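You operate a simulated robot arm through the tools that you are given. There is no shell and no other tool.

The job below is to be done with a simulated two-armed robot. You get a single attempt, and the scene is never put back.

JOB
Cap the WASH canister and chill it on the cold plate at 4 C.
Fine: cap on before you lift it; switch the plate on. Set down upright: canister.
Where things are to end (x, y in the base frame): canister within 60 mm of [650, 130].

Only the result counts: the job must be done as asked and must still hold three seconds after the hand-in. Knocking over, shifting, dropping, spilling or breaking anything else fails it. A push-on lid holds only when it is set on centred and level and pressed home; a screw cap is set on level and turned clockwise until tight.

ROBOT AND FRAMES
Two 7-joint arms with two-finger parallel grippers on one trunk that stands fixed in place. Base frame: the origin is at the foot of the trunk, x ahead of it, y to its left, z up; the work surface is at about z = 800. Lengths are in mm, angles in degrees, forces in N, time in s.
The left shoulder is at [71, 156, 1155], the right one opposite. Payload 3.91 kg a hand.
The TCP of each hand is the grasp point between the finger pads, 30 mm short of the fingertips. In the tool frame z runs along the fingers and y along their closing line. The gripper opens to 110 mm. The fingers are 20 mm wide and 10 mm thick; the gripper's body (48 by 112 mm) begins 55 mm behind the TCP.
Orientation is that of the tool frame in the base frame, as a unit quaternion [x, y, z, w]. With the fingers straight down and closing along the base's y, the tool's x points along the base's -x, its y along +y and its z along -z.

CONTROLS
- The arms move only by the tool servo_tool. It takes "left_deltas", "right_deltas" or both (then of equal length, played together; a hand with none holds still); each is a list of rows, each an object of numbers (a shift or turn left out is 0, a gripper value left out holds the last): "hand": the finger opening in mm, from 0 to 110; "x", "y", "z": the shift along the tool's x, y, z in mm; "ax", "ay", "az": the turn, a rotation vector about the tool's x, y, z in degrees. In form: [{"hand": .., "x": .., "y": .., "z": .., "ax": .., "ay": .., "az": ..}, ...]. A call has 1 to 20 rows; each row shifts and turns the commanded pose from where the row before left it, along the tool's axes as they then stand. Rows are played at 5 a second. More than 50 mm and 8.6 degrees between two rows, or a gripper value outside its range, and nothing of the call is played. Where a pose cannot be reached the arm comes as near as it can. A force on the tool above 90 N (or 10 N above the force at the start of the call, whichever is more), or a blocked arm, ends the call early, and 0.2 s more pass. The fingers move at their own pace (about 108 mm/s each) and stop on an object; they squeeze with about 42 N. The grip force told is the motor's: it shows also when the fingers shut on nothing. Time passes only in rows, and 0.2 s behind the last, so rows that do not move let the fingers close. The reply holds the time, the measured pose of the TCP, the force on the tool along the base axes, the opening and the grip force, in the units named above and with some noise, with the torque about the TCP (base axes, N m) and any sound that the robot's microphone picked up.
- Cameras (640 x 400 px; columns grow to the right, rows downward): "scene" is now at [142.5, -1.7, 1414.1]; the picture's right is [-0.13, -0.99, -0.00], its down [-0.39, 0.05, -0.92] and it looks along [0.91, -0.12, -0.40] (base axes); focal length 264 px, centre (320, 200). "left" rides on the left gripper at [72, -17, -103] in its tool frame; the picture's right is [0.23, 0.97, 0.00], its down [-0.76, 0.18, -0.62] and it looks along [-0.61, 0.14, 0.78] (tool axes); focal length 222 px, centre (320, 200). "right" rides on the right gripper at [72, 17, -103] in its tool frame; the picture's right is [-0.23, 0.97, 0.00], its down [-0.76, -0.18, -0.62] and it looks along [-0.61, -0.14, 0.78] (tool axes); focal length 222 px, centre (320, 200). There is no depth. A picture from a camera that has moved, and an enlarged one, comes with that camera's place and axes in the base frame and with its lens. The place of the scene camera against the robot may be out by one fixed shift of up to 25 mm in any direction.
- camera(camera): a new picture of that camera. No time passes.
- lift_body(by): slides the trunk up (or, below 0, down) by that many mm; the arms and the scene camera ride with it, the base frame stays. It gives what a move gives, with no picture.
- pan_tilt(pan, tilt): turns the head with the scene camera to pan (to the left, within 86 degrees either way) and tilt (down, from -29 to 69), counted from straight ahead of the robot. It gives what a move gives.
- zoom(camera, box): a new picture of the part [left, top, right, bottom] of that camera's present view, enlarged. No time passes.
- hand_in(): hands the job in; it is judged then, once.

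Nothing tells you positions but the pictures and the camera data. Unless the task says otherwise, let go and move clear before handing in.

The tools are called after "Emit:" by a JSON object that holds its "fn" and its "kwargs". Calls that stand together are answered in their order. servo_tool: Moves the arms, as the interface text tells. Its arguments: {"type":"object","properties":{"left_deltas":{"type":"array","items":{"type":"object","properties":{"hand":{"type":"number"},"x":{"type":"number"},"y":{"type":"number"},"z":{"type":"number"},"ax":{"type":"number"},"ay":{"type":"number"},"az":{"type":"number"}}}},"right_deltas":{"type":"array","items":{"type":"object","properties":{"hand":{"type":"number"},"x":{"type":"number"},"y":{"type":"number"},"z":{"type":"number"},"ax":{"type":"number"},"ay":{"type":"number"},"az":{"type":"number"}}}}},"required":[]} The other tools are called the same way: lift_body (by) slides the trunk up or down; pan_tilt (pan, tilt) turns the head that bears the scene camera; camera (camera) takes a picture; zoom (camera, box) takes an enlarged picture of a part of a camera's view; hand_in () hands the job in.

At the start:

```text
time: 0.0
left_tcp_pos: [636.5, 76.5, 1278.2]
left_orientation: [0.0, 1.0, 0.0, 0.0]
left_ft_force: [0.0, -1.0, 0.3]
left_torque: [-0.03, 0.0, 0.0]
left_gripper_width: 109.9
left_grip_force: 0.0
right_tcp_pos: [566.4, -475.9, 1270.3]
right_orientation: [0.0, 1.0, 0.0, 0.001]
right_ft_force: [-0.4, 0.0, 0.3]
right_torque: [0.04, -0.03, -0.02]
right_gripper_width: 110.1
right_grip_force: 0.0
trunk travel left (down, up): [-600.0, 340.0]
head pan, tilt: [-7.5, 23.3]
```

scene: 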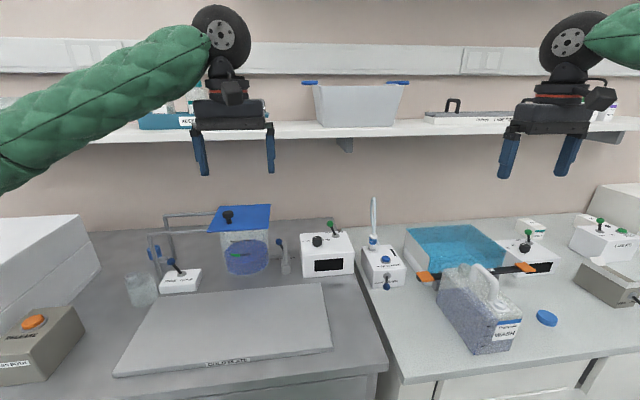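
right: 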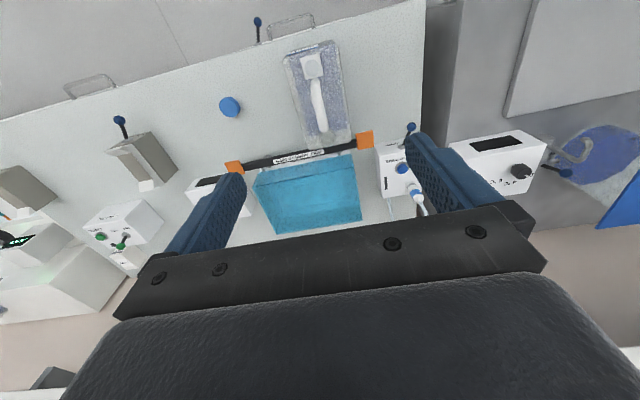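
left: 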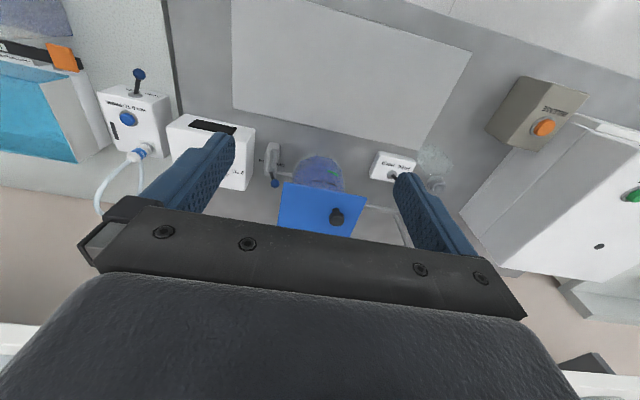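

I see the WASH canister (jug with handle) at right on the bench, a blue cap beside it, and the cold plate at left. I'll zoom in on the details first.

Emit:
{"fn": "zoom", "kwargs": {"camera": "scene", "box": [400, 220, 600, 360]}}

Emit:
{"fn": "zoom", "kwargs": {"camera": "scene", "box": [100, 190, 360, 380]}}

Emit:
{"fn": "zoom", "kwargs": {"camera": "scene", "box": [280, 200, 420, 300]}}

Emit:
{"fn": "zoom", "kwargs": {"camera": "scene", "box": [500, 180, 640, 320]}}

Emit:
{"fn": "zoom", "kwargs": {"camera": "left", "box": [80, 60, 480, 240]}}

Emit:
{"fn": "zoom", "kwargs": {"camera": "right", "box": [180, 0, 440, 200]}}

```text
2.86 times, centred on (500, 290) of scene
camera zoom: at [142.5, -1.7, 1414.1], right [-0.13, -0.99, 0.0], down [-0.39, 0.05, -0.92], along [0.91, -0.12, -0.4], focal length 754 px, centre (-194, -57)
```

zoom: 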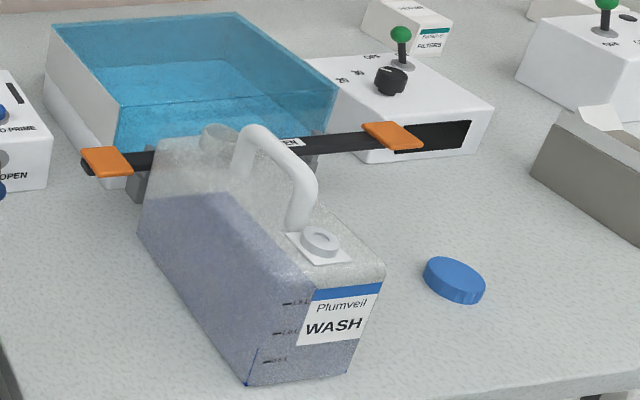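

```text
2.11 times, centred on (230, 285) of scene
camera zoom: at [142.5, -1.7, 1414.1], right [-0.13, -0.99, 0.0], down [-0.39, 0.05, -0.92], along [0.91, -0.12, -0.4], focal length 556 px, centre (510, 21)
```

zoom: 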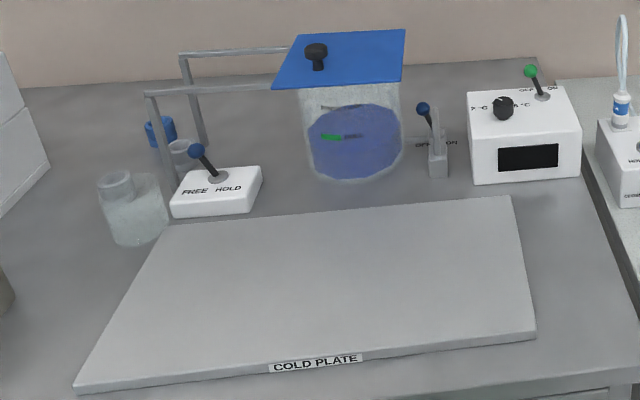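

```text
4.00 times, centred on (350, 250) of scene
camera zoom: at [142.5, -1.7, 1414.1], right [-0.13, -0.99, 0.0], down [-0.39, 0.05, -0.92], along [0.91, -0.12, -0.4], focal length 1056 px, centre (200, 0)
```

zoom: 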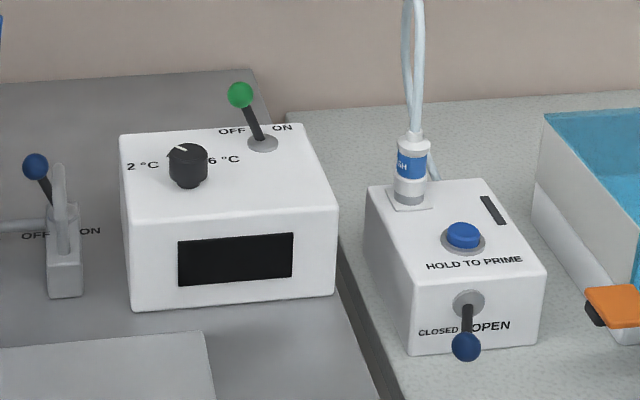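

```text
2.86 times, centred on (570, 250) of scene
camera zoom: at [142.5, -1.7, 1414.1], right [-0.13, -0.99, 0.0], down [-0.39, 0.05, -0.92], along [0.91, -0.12, -0.4], focal length 754 px, centre (-394, 57)
```

zoom: 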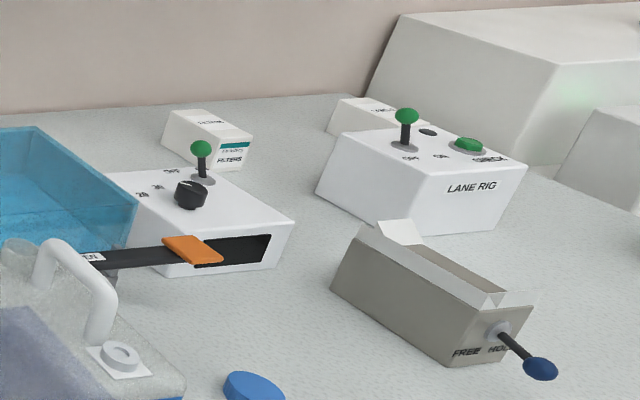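

```text
1.60 times, centred on (280, 150) of left
camera zoom: at [563.4, 60.3, 1381.1], right [-0.23, 0.97, 0.0], down [0.76, 0.18, 0.62], along [0.61, 0.14, -0.78], focal length 355 px, centre (384, 280)
```

zoom: 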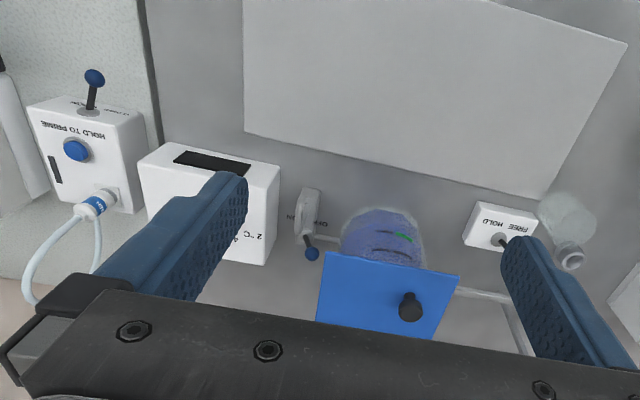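

```text
2.00 times, centred on (310, 100) of right
camera zoom: at [493.6, -458.1, 1374.3], right [0.23, 0.97, 0.0], down [0.76, -0.18, 0.62], along [0.61, -0.14, -0.78], focal length 444 px, centre (340, 400)
```

zoom: 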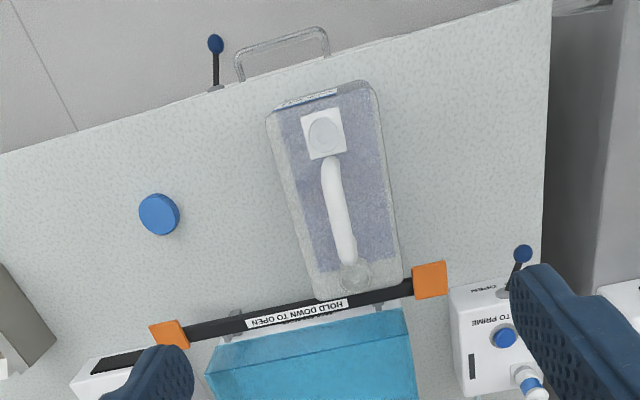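

The cap is near (600, -700) and the canister near (600, -480). The cold-plate controller has a knob and an ON/OFF toggle, so I'll look closer at both of those and at the cap.

Emit:
{"fn": "zoom", "kwargs": {"camera": "scene", "box": [300, 215, 360, 255]}}

Emit:
{"fn": "zoom", "kwargs": {"camera": "scene", "box": [520, 295, 580, 335]}}

Emit:
{"fn": "zoom", "kwargs": {"camera": "scene", "box": [430, 250, 530, 320]}}

Emit:
{"fn": "zoom", "kwargs": {"camera": "right", "box": [200, 80, 260, 130]}}

Emit:
{"fn": "zoom", "kwargs": {"camera": "right", "box": [270, 30, 370, 160]}}

```text
10.00 times, centred on (330, 235) of scene
camera zoom: at [142.5, -1.7, 1414.1], right [-0.13, -0.99, 0.0], down [-0.39, 0.05, -0.92], along [0.91, -0.12, -0.4], focal length 2640 px, centre (220, -150)
```

zoom: 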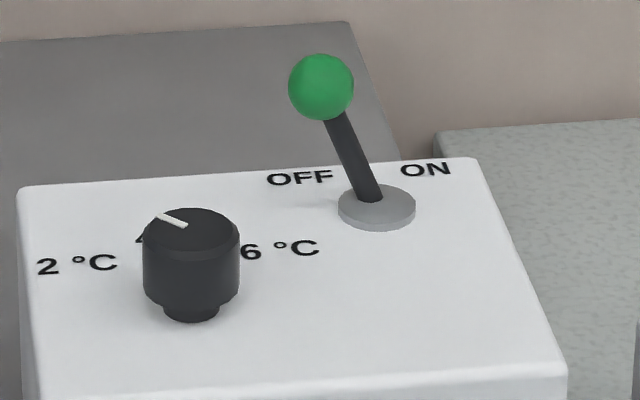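

```text
10.00 times, centred on (550, 315) of scene
camera zoom: at [142.5, -1.7, 1414.1], right [-0.13, -0.99, 0.0], down [-0.39, 0.05, -0.92], along [0.91, -0.12, -0.4], focal length 2640 px, centre (-1980, -950)
```

zoom: 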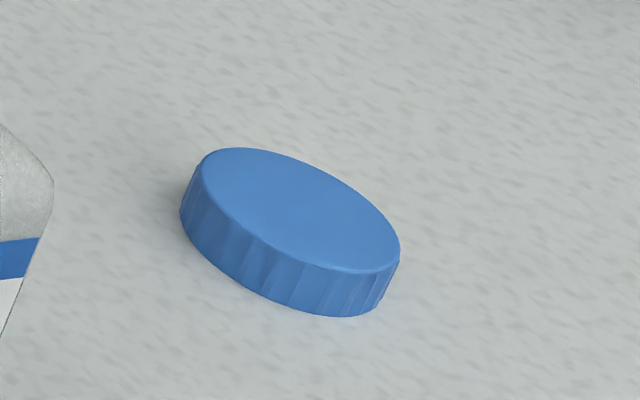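

```text
5.71 times, centred on (480, 285) of scene
camera zoom: at [142.5, -1.7, 1414.1], right [-0.13, -0.99, 0.0], down [-0.39, 0.05, -0.92], along [0.91, -0.12, -0.4], focal length 1508 px, centre (-594, -286)
```

zoom: 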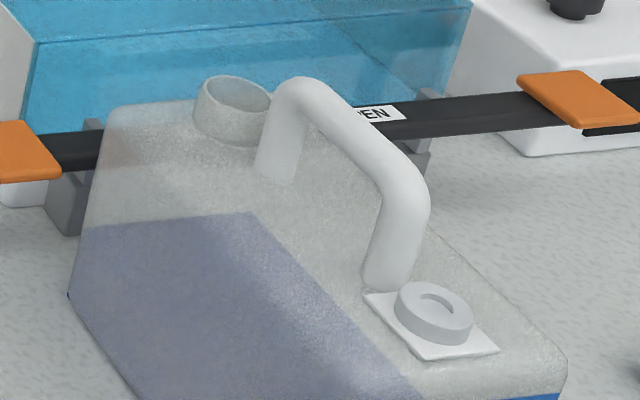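

```text
8.00 times, centred on (230, 105) of right
camera zoom: at [493.6, -458.1, 1374.3], right [0.23, 0.97, 0.0], down [0.76, -0.18, 0.62], along [0.61, -0.14, -0.78], focal length 1777 px, centre (1040, 960)
```

zoom: 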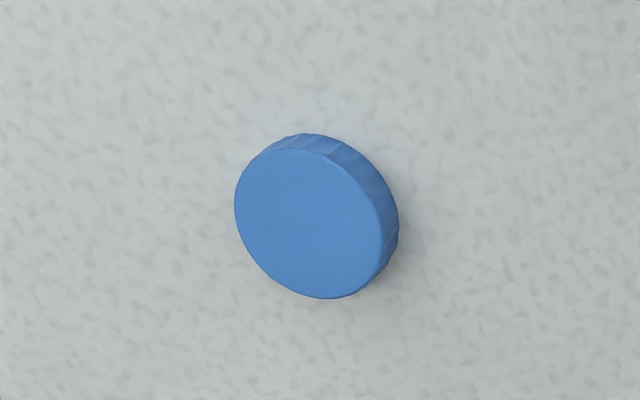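

```text
3.08 times, centred on (320, 95) of right
camera zoom: at [493.6, -458.1, 1374.3], right [0.23, 0.97, 0.0], down [0.76, -0.18, 0.62], along [0.61, -0.14, -0.78], focal length 684 px, centre (320, 523)
```

zoom: 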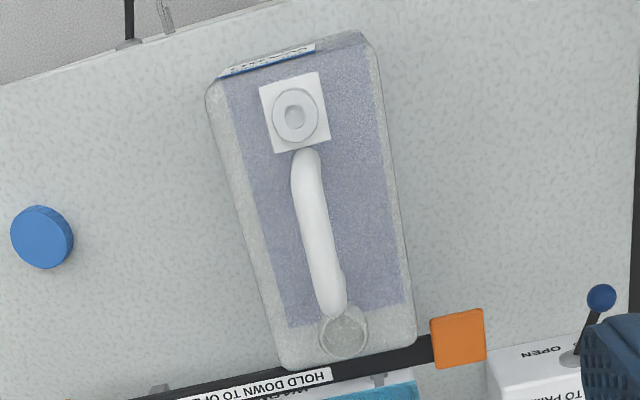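

The rear neck of the canister looks like the open mouth, since the front white fitting is a hose coupling, and the ribbed cap looks like a screw cap. I'll bring the right hand nearer to measure both.

Emit:
{"fn": "servo_tool", "kwargs": {"right_deltas": [{"x": -15, "z": 45}, {"x": -15, "z": 45}, {"x": -10, "z": 40}, {"z": 30}, {}]}}

Emit:
{"fn": "camera", "kwargs": {"camera": "right"}}

```text
time: 1.2
left_tcp_pos: [635.9, 77.2, 1278.0]
left_orientation: [-0.001, 1.0, 0.0, 0.0]
left_ft_force: [-0.9, 1.2, -0.1]
left_torque: [-0.01, 0.01, 0.01]
left_gripper_width: 110.1
left_grip_force: 0.1
right_tcp_pos: [605.1, -474.3, 1109.7]
right_orientation: [0.001, 1.0, 0.0, 0.0]
right_ft_force: [-0.5, 1.1, 0.4]
right_torque: [0.0, -0.03, 0.02]
right_gripper_width: 110.1
right_grip_force: 0.1
trunk travel left (down, up): [-600.0, 340.0]
head pan, tilt: [-7.5, 23.3]
```

```text
taken
camera right: at [533.4, -457.8, 1213.4], right [0.23, 0.97, 0.0], down [0.76, -0.18, 0.62], along [0.61, -0.14, -0.78], focal length 222 px, centre (320, 200)
```

right: 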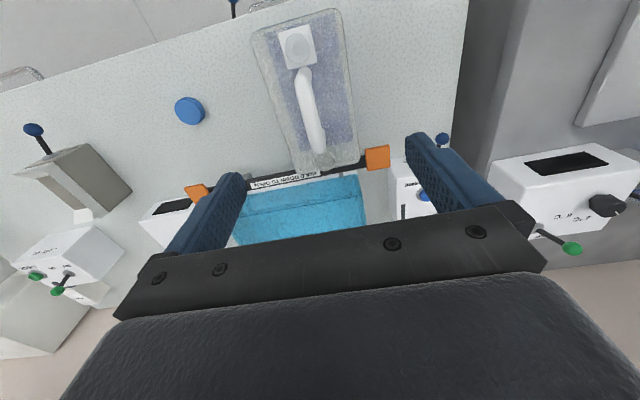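

I have a nearer view now and will zoom in on the neck, the cap and the bar.

Emit:
{"fn": "zoom", "kwargs": {"camera": "right", "box": [240, 0, 400, 200]}}

Emit:
{"fn": "zoom", "kwargs": {"camera": "right", "box": [290, 130, 350, 180]}}

Emit:
{"fn": "zoom", "kwargs": {"camera": "right", "box": [160, 85, 220, 135]}}

Emit:
{"fn": "zoom", "kwargs": {"camera": "right", "box": [480, 140, 640, 260]}}

```text
2.00 times, centred on (320, 100) of right
camera zoom: at [533.4, -457.8, 1213.4], right [0.23, 0.97, 0.0], down [0.76, -0.18, 0.62], along [0.61, -0.14, -0.78], focal length 444 px, centre (320, 400)
```

zoom: 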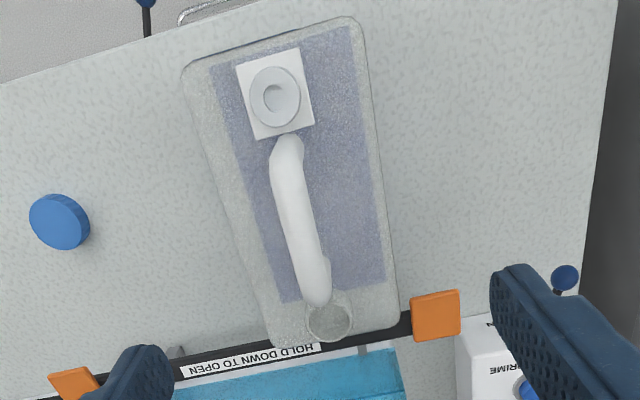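

```text
8.00 times, centred on (320, 155) of right
camera zoom: at [533.4, -457.8, 1213.4], right [0.23, 0.97, 0.0], down [0.76, -0.18, 0.62], along [0.61, -0.14, -0.78], focal length 1777 px, centre (320, 560)
```

zoom: 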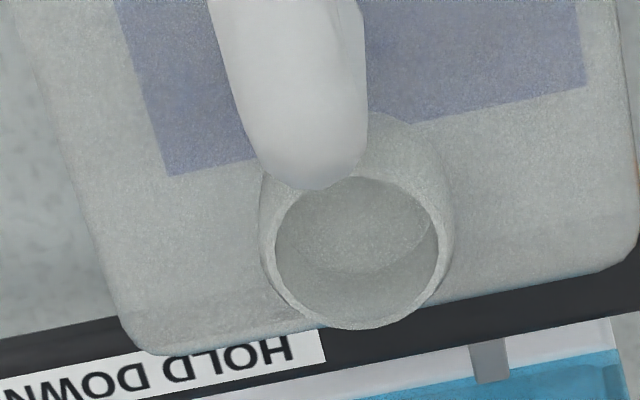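

```text
8.00 times, centred on (190, 110) of right
camera zoom: at [533.4, -457.8, 1213.4], right [0.23, 0.97, 0.0], down [0.76, -0.18, 0.62], along [0.61, -0.14, -0.78], focal length 1777 px, centre (1360, 920)
```

zoom: 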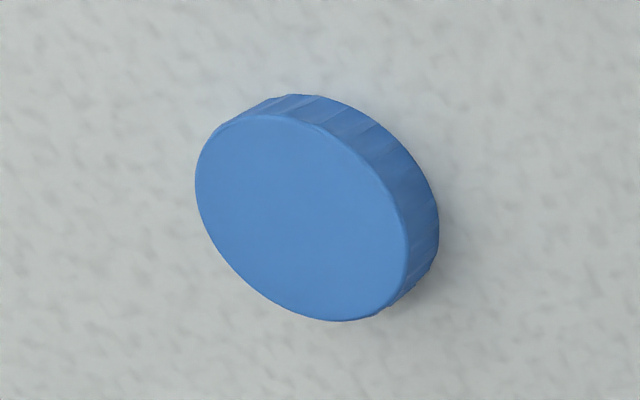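

```text
3.33 times, centred on (560, 200) of right
camera zoom: at [533.4, -457.8, 1213.4], right [0.23, 0.97, 0.0], down [0.76, -0.18, 0.62], along [0.61, -0.14, -0.78], focal length 740 px, centre (-480, 200)
```

zoom: 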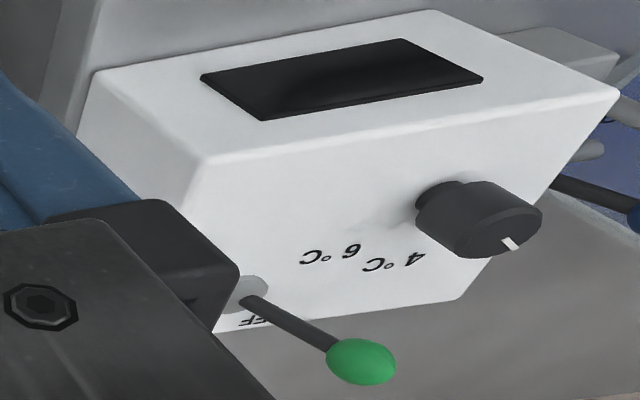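

The cap's top centre triangulates to about (600, -710, 815), and the neck rim to about (674, -485, 953) with about a 35 mm diameter. I'll move the right hand above the cap.

Emit:
{"fn": "servo_tool", "kwargs": {"right_deltas": [{"y": -47}, {"y": -47}, {"y": -47, "x": 2}, {"y": -47, "x": 2}, {"y": -47, "x": 1}, {"z": 50}, {"z": 50}, {}]}}

Emit:
{"fn": "camera", "kwargs": {"camera": "right"}}

Emit:
{"fn": "camera", "kwargs": {"camera": "scene"}}

```text
time: 3.0
left_tcp_pos: [636.1, 77.2, 1278.5]
left_orientation: [0.0, 1.0, 0.0, -0.001]
left_ft_force: [0.6, 0.3, 0.1]
left_torque: [-0.02, 0.0, -0.04]
left_gripper_width: 110.0
left_grip_force: 0.0
right_tcp_pos: [602.4, -709.8, 1012.2]
right_orientation: [0.001, 1.0, -0.001, 0.0]
right_ft_force: [-0.6, 0.5, 0.4]
right_torque: [0.0, -0.03, 0.02]
right_gripper_width: 110.0
right_grip_force: 0.0
trunk travel left (down, up): [-600.0, 340.0]
head pan, tilt: [-7.5, 23.3]
```

```text
taken
camera right: at [528.7, -692.1, 1115.6], right [0.23, 0.97, 0.0], down [0.76, -0.18, 0.62], along [0.61, -0.14, -0.78], focal length 222 px, centre (320, 200)
```

right: 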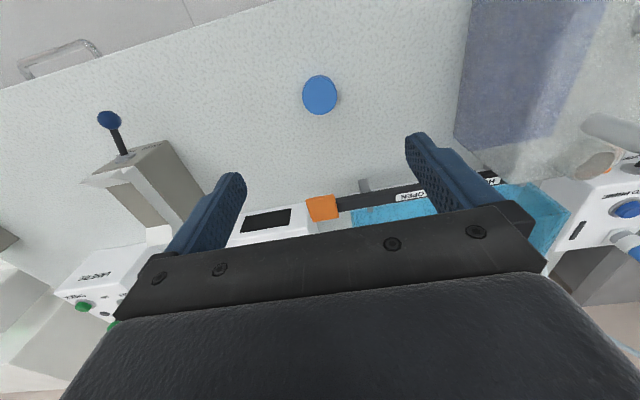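

```text
taken
camera scene: at [142.0, -0.8, 1414.2], right [-0.13, -0.99, 0.0], down [-0.39, 0.05, -0.92], along [0.91, -0.12, -0.4], focal length 264 px, centre (320, 200)
```

scene: 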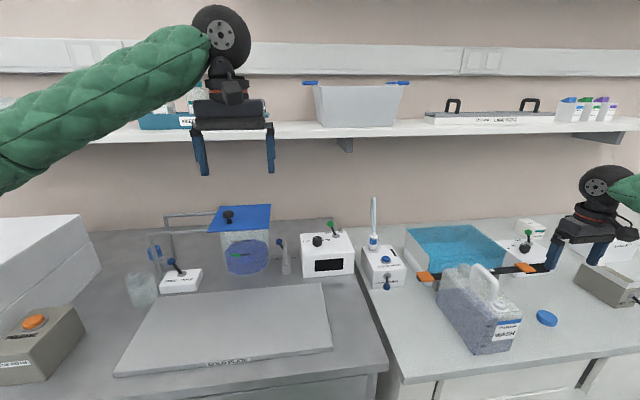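

The hand is above the cap. I'll zoom in to refine the alignment.

Emit:
{"fn": "zoom", "kwargs": {"camera": "right", "box": [290, 70, 350, 120]}}

```text
8.00 times, centred on (320, 95) of right
camera zoom: at [528.7, -692.1, 1115.6], right [0.23, 0.97, 0.0], down [0.76, -0.18, 0.62], along [0.61, -0.14, -0.78], focal length 1777 px, centre (320, 1040)
```

zoom: 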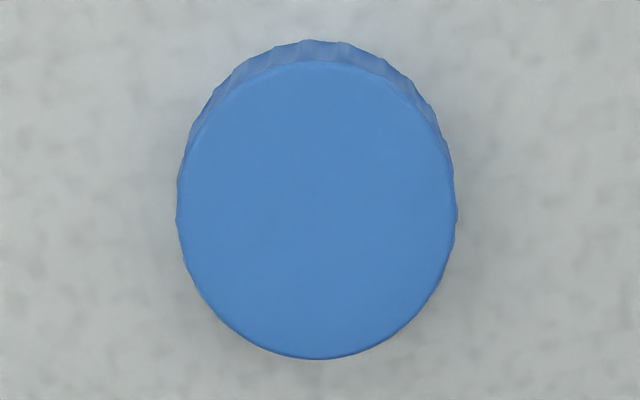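

The cap is centred at (599.5, -709.7) and about 44 mm across. I'll descend and close on it at two angles 90° apart so it ends up centred in the fingers.

Emit:
{"fn": "servo_tool", "kwargs": {"right_deltas": [{"x": 3, "z": 45}, {"z": 45}, {"z": 40}, {"z": 30, "az": 7.5}, {"az": 7.5}, {"az": 7.5}, {"az": 7.5}, {"az": 7.5}, {"az": 7.5}, {"z": 16}, {}]}}

Emit:
{"fn": "camera", "kwargs": {"camera": "right"}}

Emit:
{"fn": "zoom", "kwargs": {"camera": "scene", "box": [500, 220, 640, 340]}}

```text
time: 5.4
left_tcp_pos: [635.6, 76.3, 1278.3]
left_orientation: [0.0, 1.0, 0.0, 0.0]
left_ft_force: [-0.2, 0.6, -0.7]
left_torque: [0.0, -0.01, 0.01]
left_gripper_width: 110.0
left_grip_force: 0.1
right_tcp_pos: [598.3, -710.4, 835.0]
right_orientation: [0.384, 0.923, 0.001, 0.0]
right_ft_force: [-0.1, 0.5, 0.3]
right_torque: [0.01, -0.02, 0.01]
right_gripper_width: 110.1
right_grip_force: 0.0
trunk travel left (down, up): [-600.0, 340.0]
head pan, tilt: [-7.5, 23.3]
```

```text
taken
camera right: at [558.6, -646.5, 938.4], right [0.85, 0.53, 0.0], down [0.41, -0.66, 0.62], along [0.33, -0.53, -0.78], focal length 222 px, centre (320, 200)
```

right: 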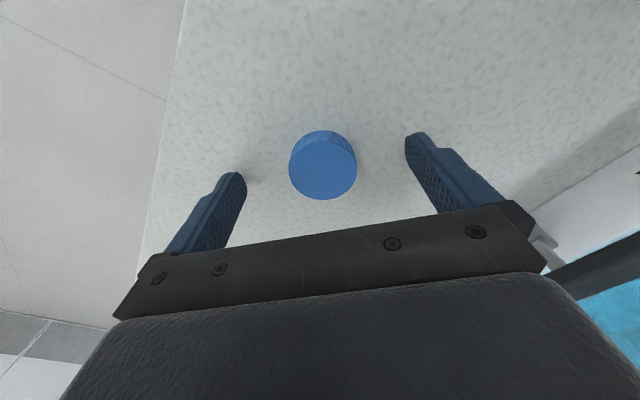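

```text
3.33 times, centred on (570, 280) of scene
camera zoom: at [142.3, -1.5, 1414.1], right [-0.13, -0.99, 0.0], down [-0.39, 0.05, -0.92], along [0.91, -0.12, -0.4], focal length 880 px, centre (-513, -67)
```

zoom: 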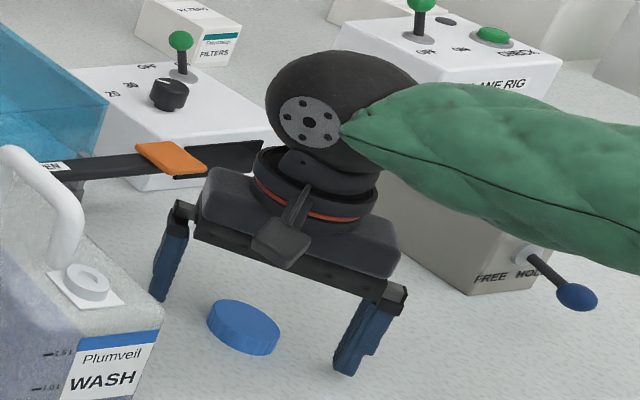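

The fingers straddle the cap. I'll go 2 mm lower, close, reopen, turn -90° and close again.

Emit:
{"fn": "servo_tool", "kwargs": {"right_deltas": [{"z": 2}, {"hand": 30}, {}, {}, {"hand": 80}, {}, {"az": -7.5}, {"az": -7.5}, {"az": -7.5}, {"az": -7.5}, {"az": -7.5}, {"az": -7.5}, {"az": -7.5}, {"az": -7.5}, {"az": -7.5}, {"az": -7.5}, {"az": -7.5}, {"az": -7.5}, {}]}}

Emit:
{"fn": "servo_tool", "kwargs": {"right_deltas": [{"hand": 20}, {}, {}, {}]}}

Emit:
{"fn": "camera", "kwargs": {"camera": "right"}}

```text
time: 9.4
left_tcp_pos: [636.6, 76.4, 1278.7]
left_orientation: [0.0, 1.0, 0.0, -0.001]
left_ft_force: [0.6, -0.5, 0.1]
left_torque: [0.01, -0.02, -0.01]
left_gripper_width: 109.7
left_grip_force: 0.0
right_tcp_pos: [597.6, -710.9, 832.7]
right_orientation: [-0.383, 0.924, 0.0, 0.0]
right_ft_force: [0.3, -0.3, -0.1]
right_torque: [0.0, -0.03, -0.01]
right_gripper_width: 79.9
right_grip_force: 0.0
trunk travel left (down, up): [-600.0, 340.0]
head pan, tilt: [-7.5, 23.3]
```

```text
time: 10.4
left_tcp_pos: [636.7, 76.5, 1278.1]
left_orientation: [0.0, 1.0, 0.0, 0.0]
left_ft_force: [-0.8, 0.7, 0.3]
left_torque: [0.0, 0.01, 0.01]
left_gripper_width: 110.2
left_grip_force: 0.0
right_tcp_pos: [597.2, -711.6, 832.1]
right_orientation: [-0.382, 0.924, -0.001, 0.0]
right_ft_force: [-0.3, -0.1, 0.6]
right_torque: [-0.05, 0.02, -0.01]
right_gripper_width: 42.1
right_grip_force: 41.8
trunk travel left (down, up): [-600.0, 340.0]
head pan, tilt: [-7.5, 23.3]
```

```text
taken
camera right: at [534.5, -749.4, 935.9], right [-0.53, 0.85, 0.0], down [0.66, 0.41, 0.62], along [0.53, 0.33, -0.78], focal length 222 px, centre (320, 200)
```

right: 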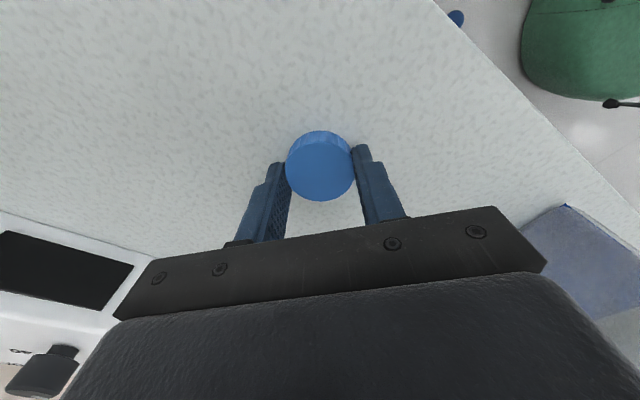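

The cap is gripped, with the fingers at 42 mm. I'll lift it and carry it towards the neck, staying high, to get a clear look at the neck.

Emit:
{"fn": "servo_tool", "kwargs": {"right_deltas": [{"z": -46}, {"z": -46}, {"z": -46}, {"z": -46}, {"z": -46}, {"x": -42.5, "y": 17.6}, {"x": -42.5, "y": 17.6}, {"x": -42.5, "y": 17.6}, {"x": -42.5, "y": 17.6}, {"x": -42.5, "y": 17.6}, {"x": -42.5, "y": 17.6}, {}, {}]}}

Emit:
{"fn": "camera", "kwargs": {"camera": "right"}}

Emit:
{"fn": "zoom", "kwargs": {"camera": "scene", "box": [420, 180, 560, 320]}}

```text
time: 13.2
left_tcp_pos: [636.7, 76.9, 1277.3]
left_orientation: [0.0, 1.0, 0.0, -0.001]
left_ft_force: [-0.1, 0.2, -0.5]
left_torque: [-0.03, 0.02, 0.0]
left_gripper_width: 109.9
left_grip_force: 0.1
right_tcp_pos: [706.6, -454.6, 1061.0]
right_orientation: [-0.382, 0.924, -0.001, 0.0]
right_ft_force: [0.7, -0.1, 0.0]
right_torque: [-0.05, 0.03, -0.02]
right_gripper_width: 42.0
right_grip_force: 41.7
trunk travel left (down, up): [-600.0, 340.0]
head pan, tilt: [-7.5, 23.3]
```

```text
taken
camera right: at [643.3, -493.7, 1165.1], right [-0.53, 0.85, 0.0], down [0.67, 0.41, 0.62], along [0.53, 0.33, -0.78], focal length 222 px, centre (320, 200)
```

right: 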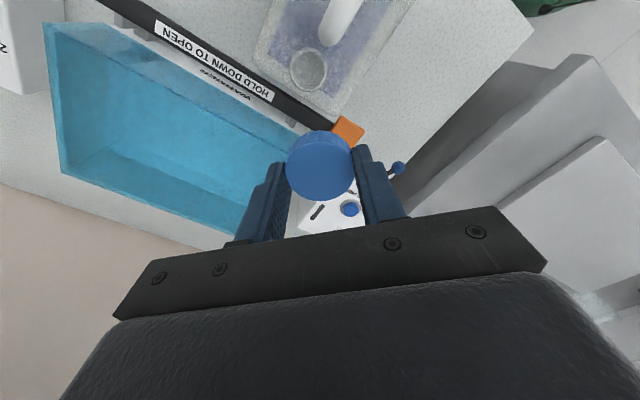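

```text
2.86 times, centred on (490, 250) of scene
camera zoom: at [143.1, -1.2, 1414.0], right [-0.13, -0.99, 0.0], down [-0.39, 0.05, -0.92], along [0.91, -0.12, -0.4], focal length 754 px, centre (-166, 57)
```

zoom: 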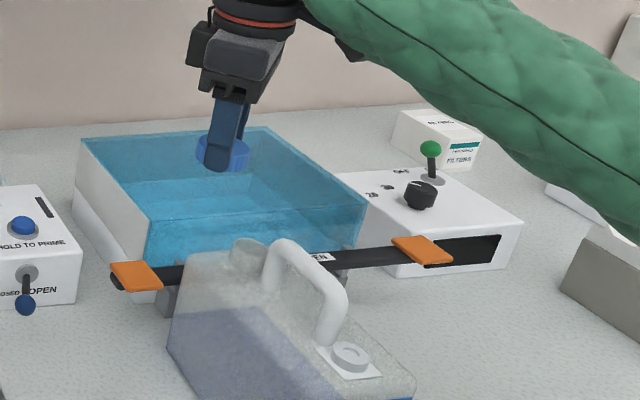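

Emit:
{"fn": "zoom", "kwargs": {"camera": "right", "box": [260, 20, 380, 120]}}

Emit:
{"fn": "zoom", "kwargs": {"camera": "right", "box": [280, 120, 360, 210]}}

```text
4.00 times, centred on (320, 70) of right
camera zoom: at [643.3, -493.7, 1165.1], right [-0.53, 0.85, 0.0], down [0.67, 0.41, 0.62], along [0.53, 0.33, -0.78], focal length 888 px, centre (320, 720)
```

zoom: 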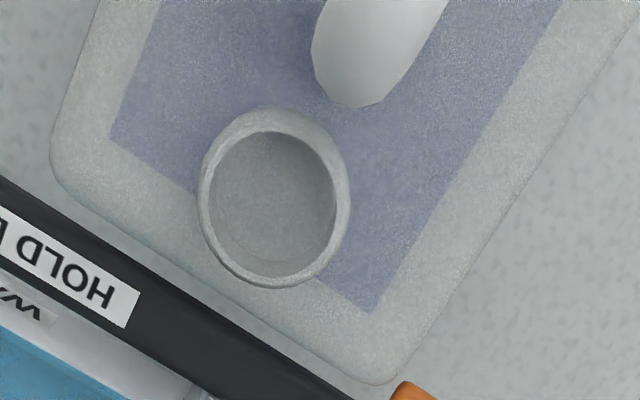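

```text
4.44 times, centred on (320, 165) of right
camera zoom: at [643.3, -493.7, 1165.1], right [-0.53, 0.85, 0.0], down [0.67, 0.41, 0.62], along [0.53, 0.33, -0.78], focal length 987 px, centre (320, 356)
```

zoom: 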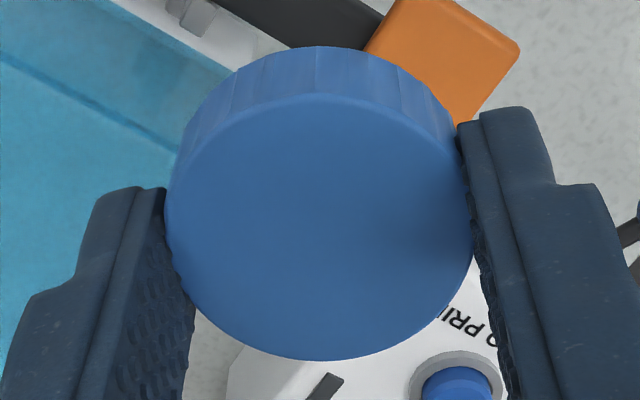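

The neck's rim centre is at about (676.6, -485.5, 949), with a 32 mm outer diameter. The handle post sits only about 25 mm from the neck centre, so I'll turn in ±30° strokes. Next I'll hover over the neck.

Emit:
{"fn": "servo_tool", "kwargs": {"right_deltas": [{"x": 43, "y": -0.6}, {"az": 7.5}, {"az": 7.5}, {"z": 30}, {"z": 30}, {}, {}]}}

Emit:
{"fn": "camera", "kwargs": {"camera": "right"}}

Emit:
{"fn": "zoom", "kwargs": {"camera": "scene", "box": [430, 210, 530, 310]}}

```text
time: 14.8
left_tcp_pos: [636.6, 76.1, 1278.8]
left_orientation: [0.0, 1.0, 0.001, 0.0]
left_ft_force: [-0.3, -0.8, 0.9]
left_torque: [0.04, -0.02, 0.0]
left_gripper_width: 110.0
left_grip_force: 0.0
right_tcp_pos: [673.6, -486.0, 1000.7]
right_orientation: [-0.257, 0.966, 0.0, 0.0]
right_ft_force: [1.5, 0.6, -0.8]
right_torque: [-0.02, -0.09, 0.02]
right_gripper_width: 41.7
right_grip_force: 42.1
trunk travel left (down, up): [-600.0, 340.0]
head pan, tilt: [-7.5, 23.3]
```

```text
taken
camera right: at [603.1, -507.4, 1104.2], right [-0.29, 0.96, 0.0], down [0.75, 0.23, 0.62], along [0.6, 0.18, -0.78], focal length 222 px, centre (320, 200)
```

right: 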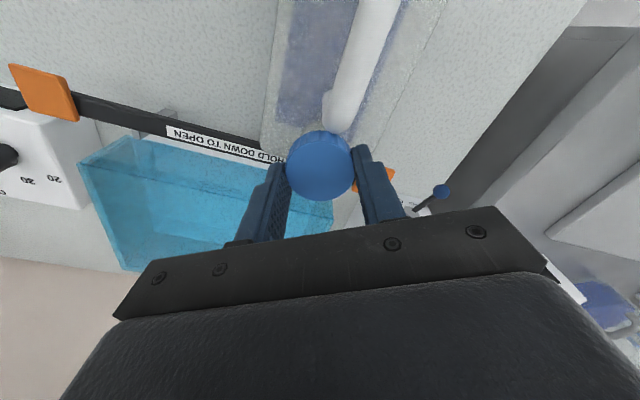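

```text
4.00 times, centred on (480, 260) of scene
camera zoom: at [142.7, -1.8, 1414.0], right [-0.13, -0.99, 0.0], down [-0.39, 0.05, -0.92], along [0.91, -0.12, -0.4], focal length 1056 px, centre (-320, -40)
```

zoom: 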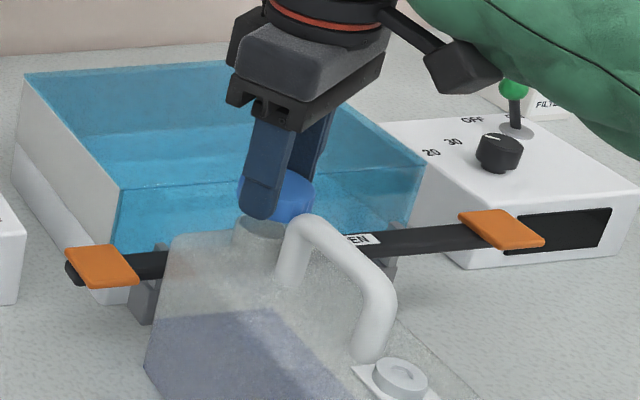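

Emit:
{"fn": "zoom", "kwargs": {"camera": "scene", "box": [480, 240, 520, 280]}}

Emit:
{"fn": "zoom", "kwargs": {"camera": "scene", "box": [470, 235, 530, 285]}}

Emit:
{"fn": "zoom", "kwargs": {"camera": "right", "box": [270, 90, 370, 210]}}

```text
10.00 times, centred on (500, 260) of scene
camera zoom: at [142.7, -1.8, 1414.0], right [-0.13, -0.99, 0.0], down [-0.39, 0.05, -0.92], along [0.91, -0.12, -0.4], focal length 2640 px, centre (-1480, -400)
```

zoom: 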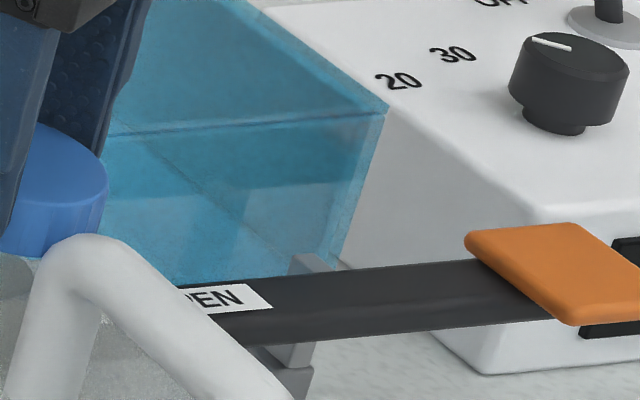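

```text
8.00 times, centred on (500, 260) of scene
camera zoom: at [142.7, -1.8, 1414.0], right [-0.13, -0.99, 0.0], down [-0.39, 0.05, -0.92], along [0.91, -0.12, -0.4], focal length 2112 px, centre (-1120, -280)
```

zoom: 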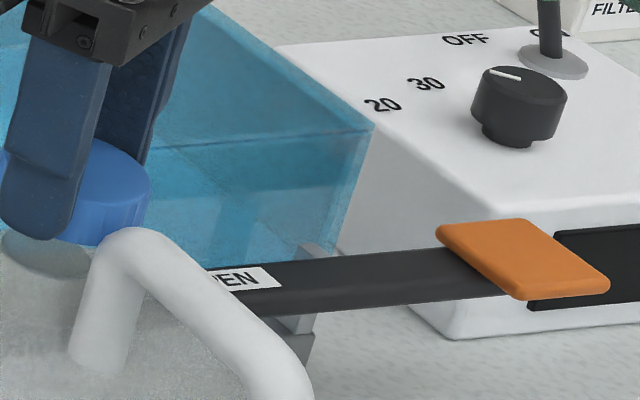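

```text
3.33 times, centred on (320, 150) of right
camera zoom: at [603.1, -507.4, 1104.2], right [-0.29, 0.96, 0.0], down [0.75, 0.23, 0.62], along [0.6, 0.18, -0.78], focal length 740 px, centre (320, 367)
```

zoom: 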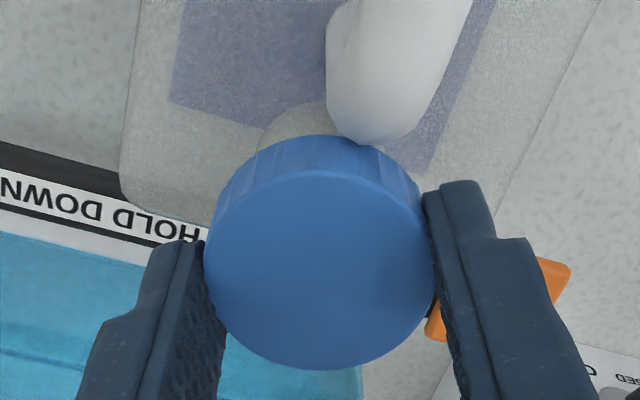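

Emit:
{"fn": "zoom", "kwargs": {"camera": "scene", "box": [460, 235, 520, 285]}}

```text
8.00 times, centred on (490, 260) of scene
camera zoom: at [142.7, -1.8, 1414.0], right [-0.13, -0.99, 0.0], down [-0.39, 0.05, -0.92], along [0.91, -0.12, -0.4], focal length 2112 px, centre (-1040, -280)
```

zoom: 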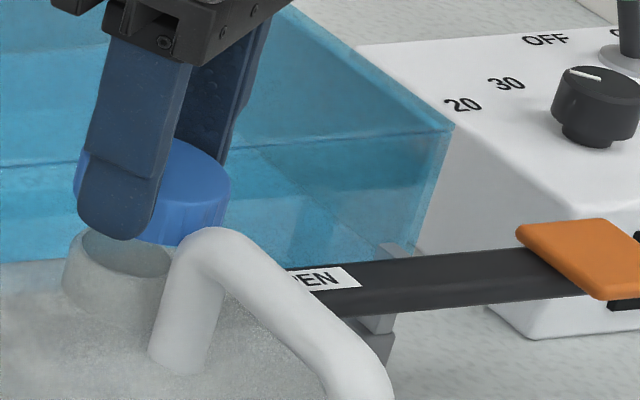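

The scene view agrees that the cap is laterally over the neck. I'll correct about 3.5 mm in x and lower gently.

Emit:
{"fn": "servo_tool", "kwargs": {"right_deltas": [{"x": -3.4, "y": -1.15}, {"z": 5}, {"z": 5}, {"z": 4}, {}, {}]}}

Emit:
{"fn": "zoom", "kwargs": {"camera": "scene", "box": [460, 235, 520, 285]}}

Emit:
{"fn": "zoom", "kwargs": {"camera": "right", "box": [270, 90, 370, 210]}}

```text
time: 16.2
left_tcp_pos: [636.6, 75.9, 1277.8]
left_orientation: [0.0, 1.0, 0.0, 0.0]
left_ft_force: [-0.9, 0.2, -1.5]
left_torque: [0.02, 0.0, 0.02]
left_gripper_width: 109.9
left_grip_force: 0.1
right_tcp_pos: [677.2, -485.2, 988.6]
right_orientation: [-0.258, 0.966, -0.001, 0.0]
right_ft_force: [-1.0, -1.3, 0.2]
right_torque: [0.0, 0.0, -0.01]
right_gripper_width: 42.1
right_grip_force: 42.1
trunk travel left (down, up): [-600.0, 340.0]
head pan, tilt: [-7.5, 23.3]
```

```text
8.00 times, centred on (490, 260) of scene
camera zoom: at [142.6, -1.7, 1414.0], right [-0.13, -0.99, 0.0], down [-0.39, 0.05, -0.92], along [0.91, -0.12, -0.4], focal length 2112 px, centre (-1040, -280)
```

zoom: 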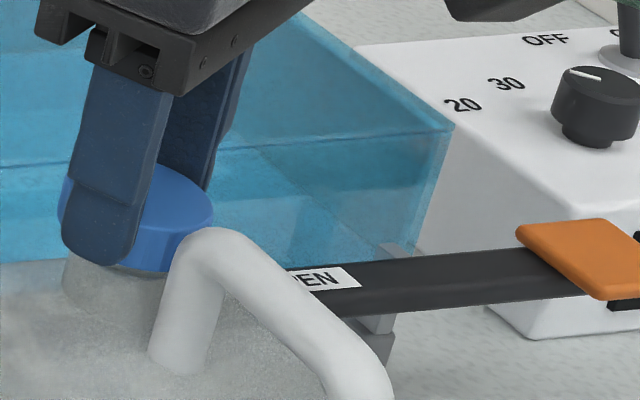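

```text
3.33 times, centred on (320, 150) of right
camera zoom: at [606.2, -506.5, 1091.7], right [-0.29, 0.96, 0.0], down [0.75, 0.23, 0.62], along [0.6, 0.18, -0.78], focal length 740 px, centre (320, 367)
```

zoom: 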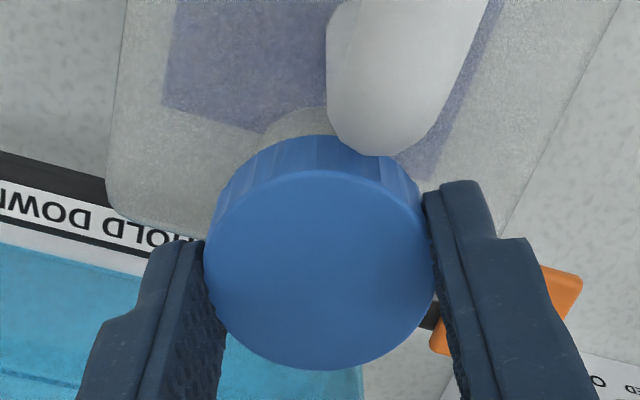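

The cap is just above the rim. I'll lower it in small steps and watch the force.

Emit:
{"fn": "servo_tool", "kwargs": {"right_deltas": [{"z": 2}, {"z": 2}, {"z": 2}, {}, {}]}}

```text
time: 17.4
left_tcp_pos: [636.8, 76.8, 1278.5]
left_orientation: [0.0, 1.0, 0.0, 0.0]
left_ft_force: [0.4, 0.6, -0.6]
left_torque: [0.03, 0.02, 0.02]
left_gripper_width: 110.1
left_grip_force: 0.3
right_tcp_pos: [676.9, -486.7, 983.5]
right_orientation: [-0.258, 0.966, 0.0, 0.0]
right_ft_force: [-1.3, 0.6, 0.4]
right_torque: [-0.01, -0.01, 0.01]
right_gripper_width: 42.1
right_grip_force: 42.5
trunk travel left (down, up): [-600.0, 340.0]
head pan, tilt: [-7.5, 23.3]
```

Emit:
{"fn": "servo_tool", "kwargs": {"right_deltas": [{"z": 2}, {"z": 1}, {}, {}]}}

Emit:
{"fn": "servo_tool", "kwargs": {"right_deltas": [{"z": 1}, {"z": 1}, {}, {}]}}

Emit:
{"fn": "zoom", "kwargs": {"camera": "scene", "box": [460, 235, 520, 285]}}

```text
time: 18.4
left_tcp_pos: [636.1, 76.3, 1277.7]
left_orientation: [0.0, 1.0, 0.0, 0.0]
left_ft_force: [-0.3, 0.6, 0.4]
left_torque: [0.03, -0.02, 0.02]
left_gripper_width: 110.1
left_grip_force: 0.2
right_tcp_pos: [676.5, -486.7, 979.8]
right_orientation: [-0.258, 0.966, 0.0, 0.0]
right_ft_force: [0.3, 0.4, 0.5]
right_torque: [0.01, -0.04, -0.02]
right_gripper_width: 41.8
right_grip_force: 42.5
trunk travel left (down, up): [-600.0, 340.0]
head pan, tilt: [-7.5, 23.3]
```

```text
time: 19.4
left_tcp_pos: [635.4, 76.9, 1277.6]
left_orientation: [0.001, 1.0, 0.0, -0.001]
left_ft_force: [0.6, -0.4, 0.2]
left_torque: [0.02, -0.01, 0.01]
left_gripper_width: 110.1
left_grip_force: 0.0
right_tcp_pos: [676.8, -486.2, 977.9]
right_orientation: [-0.259, 0.966, 0.0, 0.0]
right_ft_force: [-0.7, -1.0, 0.0]
right_torque: [-0.01, 0.0, -0.01]
right_gripper_width: 41.9
right_grip_force: 42.1
trunk travel left (down, up): [-600.0, 340.0]
head pan, tilt: [-7.5, 23.3]
```

```text
8.00 times, centred on (490, 260) of scene
camera zoom: at [142.6, -1.7, 1414.0], right [-0.13, -0.99, 0.0], down [-0.39, 0.05, -0.92], along [0.91, -0.12, -0.4], focal length 2112 px, centre (-1040, -280)
```

zoom: 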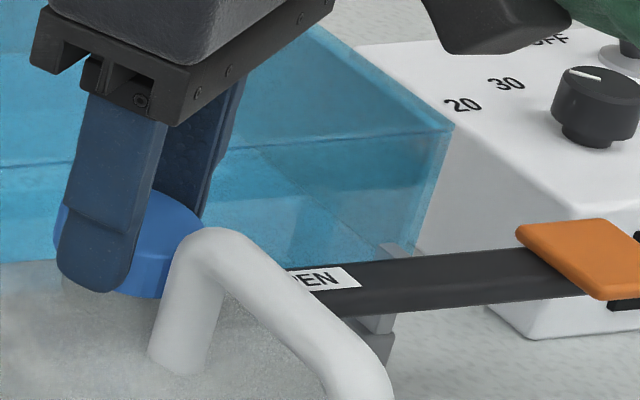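

Emit:
{"fn": "servo_tool", "kwargs": {"right_deltas": [{"x": -0.9, "y": 0.6}, {"z": 1}, {"z": 1}, {}, {}]}}

Emit:
{"fn": "servo_tool", "kwargs": {"right_deltas": [{"z": 1}, {"z": 1}, {}, {}]}}

Emit:
{"fn": "servo_tool", "kwargs": {"right_deltas": [{"z": 1}, {"z": 1}, {}, {}]}}

```text
time: 20.6
left_tcp_pos: [636.7, 75.3, 1277.6]
left_orientation: [0.0, 1.0, 0.0, 0.0]
left_ft_force: [-0.3, -0.3, 0.0]
left_torque: [-0.01, 0.02, 0.01]
left_gripper_width: 109.8
left_grip_force: 0.0
right_tcp_pos: [676.8, -483.7, 975.4]
right_orientation: [-0.259, 0.966, 0.001, 0.0]
right_ft_force: [-0.7, -0.3, -0.4]
right_torque: [0.0, 0.04, -0.01]
right_gripper_width: 41.7
right_grip_force: 42.0
trunk travel left (down, up): [-600.0, 340.0]
head pan, tilt: [-7.5, 23.3]
```

```text
time: 21.6
left_tcp_pos: [635.4, 75.2, 1277.8]
left_orientation: [0.0, 1.0, 0.0, 0.0]
left_ft_force: [1.0, -0.1, -0.1]
left_torque: [0.01, -0.04, 0.02]
left_gripper_width: 110.0
left_grip_force: 0.1
right_tcp_pos: [677.6, -484.5, 974.7]
right_orientation: [-0.258, 0.966, 0.0, 0.0]
right_ft_force: [-0.5, -0.4, 0.1]
right_torque: [0.01, 0.0, -0.01]
right_gripper_width: 41.8
right_grip_force: 41.9
trunk travel left (down, up): [-600.0, 340.0]
head pan, tilt: [-7.5, 23.3]
```

```text
time: 22.6
left_tcp_pos: [636.8, 76.5, 1278.0]
left_orientation: [-0.001, 1.0, 0.0, 0.0]
left_ft_force: [0.6, -0.5, -1.0]
left_torque: [0.0, 0.04, -0.02]
left_gripper_width: 110.0
left_grip_force: 0.0
right_tcp_pos: [677.7, -485.9, 972.1]
right_orientation: [-0.257, 0.966, 0.0, 0.0]
right_ft_force: [0.2, 0.2, -0.6]
right_torque: [0.0, 0.0, 0.04]
right_gripper_width: 42.1
right_grip_force: 42.1
trunk travel left (down, up): [-600.0, 340.0]
head pan, tilt: [-7.5, 23.3]
```

Still no contact at 972, so I'll continue in small steps.

Emit:
{"fn": "servo_tool", "kwargs": {"right_deltas": [{"z": 1}, {"z": 1}, {}, {}]}}

Emit:
{"fn": "servo_tool", "kwargs": {"right_deltas": [{"z": 1}, {"z": 1}, {}, {}]}}

Emit:
{"fn": "zoom", "kwargs": {"camera": "scene", "box": [460, 235, 520, 285]}}

Emit:
{"fn": "zoom", "kwargs": {"camera": "right", "box": [270, 90, 370, 210]}}

```text
time: 23.6
left_tcp_pos: [637.6, 76.6, 1277.2]
left_orientation: [0.0, 1.0, 0.0, 0.0]
left_ft_force: [0.7, 0.4, 0.7]
left_torque: [-0.05, -0.04, 0.01]
left_gripper_width: 110.2
left_grip_force: 0.1
right_tcp_pos: [678.0, -485.8, 968.2]
right_orientation: [-0.258, 0.966, 0.0, 0.0]
right_ft_force: [-2.0, 0.1, -1.1]
right_torque: [-0.04, 0.03, 0.0]
right_gripper_width: 42.1
right_grip_force: 42.0
trunk travel left (down, up): [-600.0, 340.0]
head pan, tilt: [-7.5, 23.3]
```

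```text
time: 24.6
left_tcp_pos: [636.0, 76.4, 1277.5]
left_orientation: [0.0, 1.0, 0.001, 0.0]
left_ft_force: [0.1, 0.0, 0.8]
left_torque: [0.05, -0.02, 0.01]
left_gripper_width: 109.7
left_grip_force: 0.1
right_tcp_pos: [678.0, -484.5, 968.6]
right_orientation: [-0.258, 0.966, 0.0, 0.0]
right_ft_force: [4.2, -3.0, 6.4]
right_torque: [-0.13, -0.08, 0.05]
right_gripper_width: 41.9
right_grip_force: 41.9
trunk travel left (down, up): [-600.0, 340.0]
head pan, tilt: [-7.5, 23.3]
```

```text
8.00 times, centred on (490, 260) of scene
camera zoom: at [142.5, -1.6, 1414.1], right [-0.13, -0.99, 0.0], down [-0.39, 0.05, -0.92], along [0.91, -0.12, -0.4], focal length 2112 px, centre (-1040, -280)
```

zoom: 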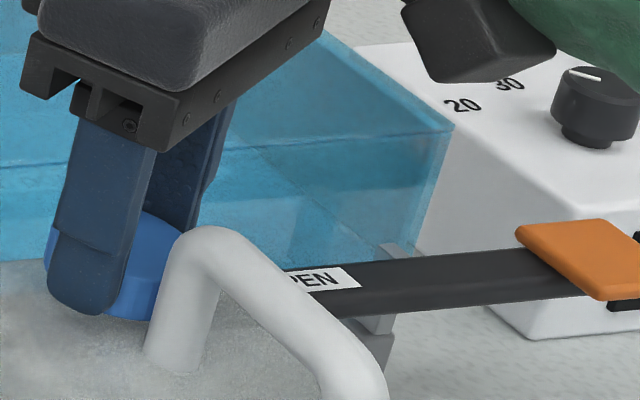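

```text
3.33 times, centred on (320, 150) of right
camera zoom: at [606.1, -505.8, 1071.7], right [-0.29, 0.96, 0.0], down [0.75, 0.23, 0.62], along [0.6, 0.18, -0.78], focal length 740 px, centre (320, 367)
```

zoom: 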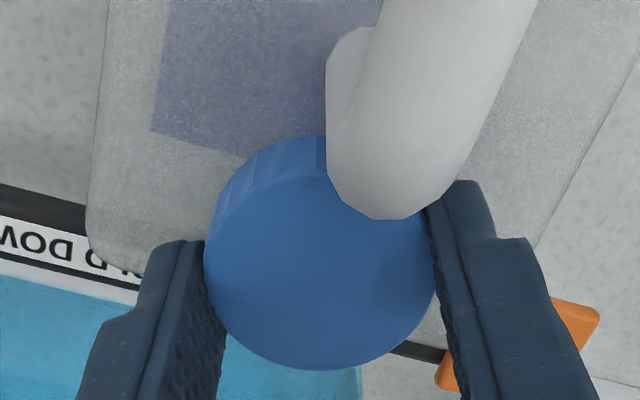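

I have light contact at TCP z of about 968, with a small side force from the neck. I'll nudge the hand to relieve it and then re-read the forces.

Emit:
{"fn": "servo_tool", "kwargs": {"right_deltas": [{"x": -0.5, "y": -1.1}, {}, {}]}}

Emit:
{"fn": "servo_tool", "kwargs": {"right_deltas": [{}, {}]}}

```text
time: 25.4
left_tcp_pos: [634.9, 76.2, 1278.3]
left_orientation: [-0.001, 1.0, 0.0, 0.0]
left_ft_force: [-0.3, 0.0, 0.7]
left_torque: [-0.02, -0.01, 0.02]
left_gripper_width: 110.0
left_grip_force: 0.0
right_tcp_pos: [677.2, -484.3, 967.7]
right_orientation: [-0.257, 0.966, -0.001, 0.001]
right_ft_force: [-6.7, 2.8, 7.6]
right_torque: [0.12, 0.24, -0.02]
right_gripper_width: 42.1
right_grip_force: 42.1
trunk travel left (down, up): [-600.0, 340.0]
head pan, tilt: [-7.5, 23.3]
```

```text
time: 26.0
left_tcp_pos: [635.2, 76.7, 1278.5]
left_orientation: [0.0, 1.0, 0.0, 0.0]
left_ft_force: [0.5, -0.5, 0.1]
left_torque: [0.04, -0.02, 0.02]
left_gripper_width: 110.1
left_grip_force: 0.0
right_tcp_pos: [678.1, -485.7, 967.9]
right_orientation: [-0.258, 0.966, 0.0, 0.0]
right_ft_force: [-6.4, 3.2, 7.6]
right_torque: [0.13, 0.16, 0.0]
right_gripper_width: 42.2
right_grip_force: 42.5
trunk travel left (down, up): [-600.0, 340.0]
head pan, tilt: [-7.5, 23.3]
```

Emit:
{"fn": "servo_tool", "kwargs": {"right_deltas": [{"x": 0.3, "y": 0.65}, {}, {}]}}

```text
time: 26.8
left_tcp_pos: [637.1, 75.4, 1277.9]
left_orientation: [0.001, 1.0, 0.0, 0.0]
left_ft_force: [0.0, 1.1, 0.2]
left_torque: [-0.02, 0.02, -0.02]
left_gripper_width: 110.1
left_grip_force: 0.1
right_tcp_pos: [678.0, -485.6, 968.5]
right_orientation: [-0.258, 0.966, -0.001, 0.0]
right_ft_force: [0.2, 0.8, 7.1]
right_torque: [-0.01, -0.01, 0.05]
right_gripper_width: 42.1
right_grip_force: 42.1
trunk travel left (down, up): [-600.0, 340.0]
head pan, tilt: [-7.5, 23.3]
```

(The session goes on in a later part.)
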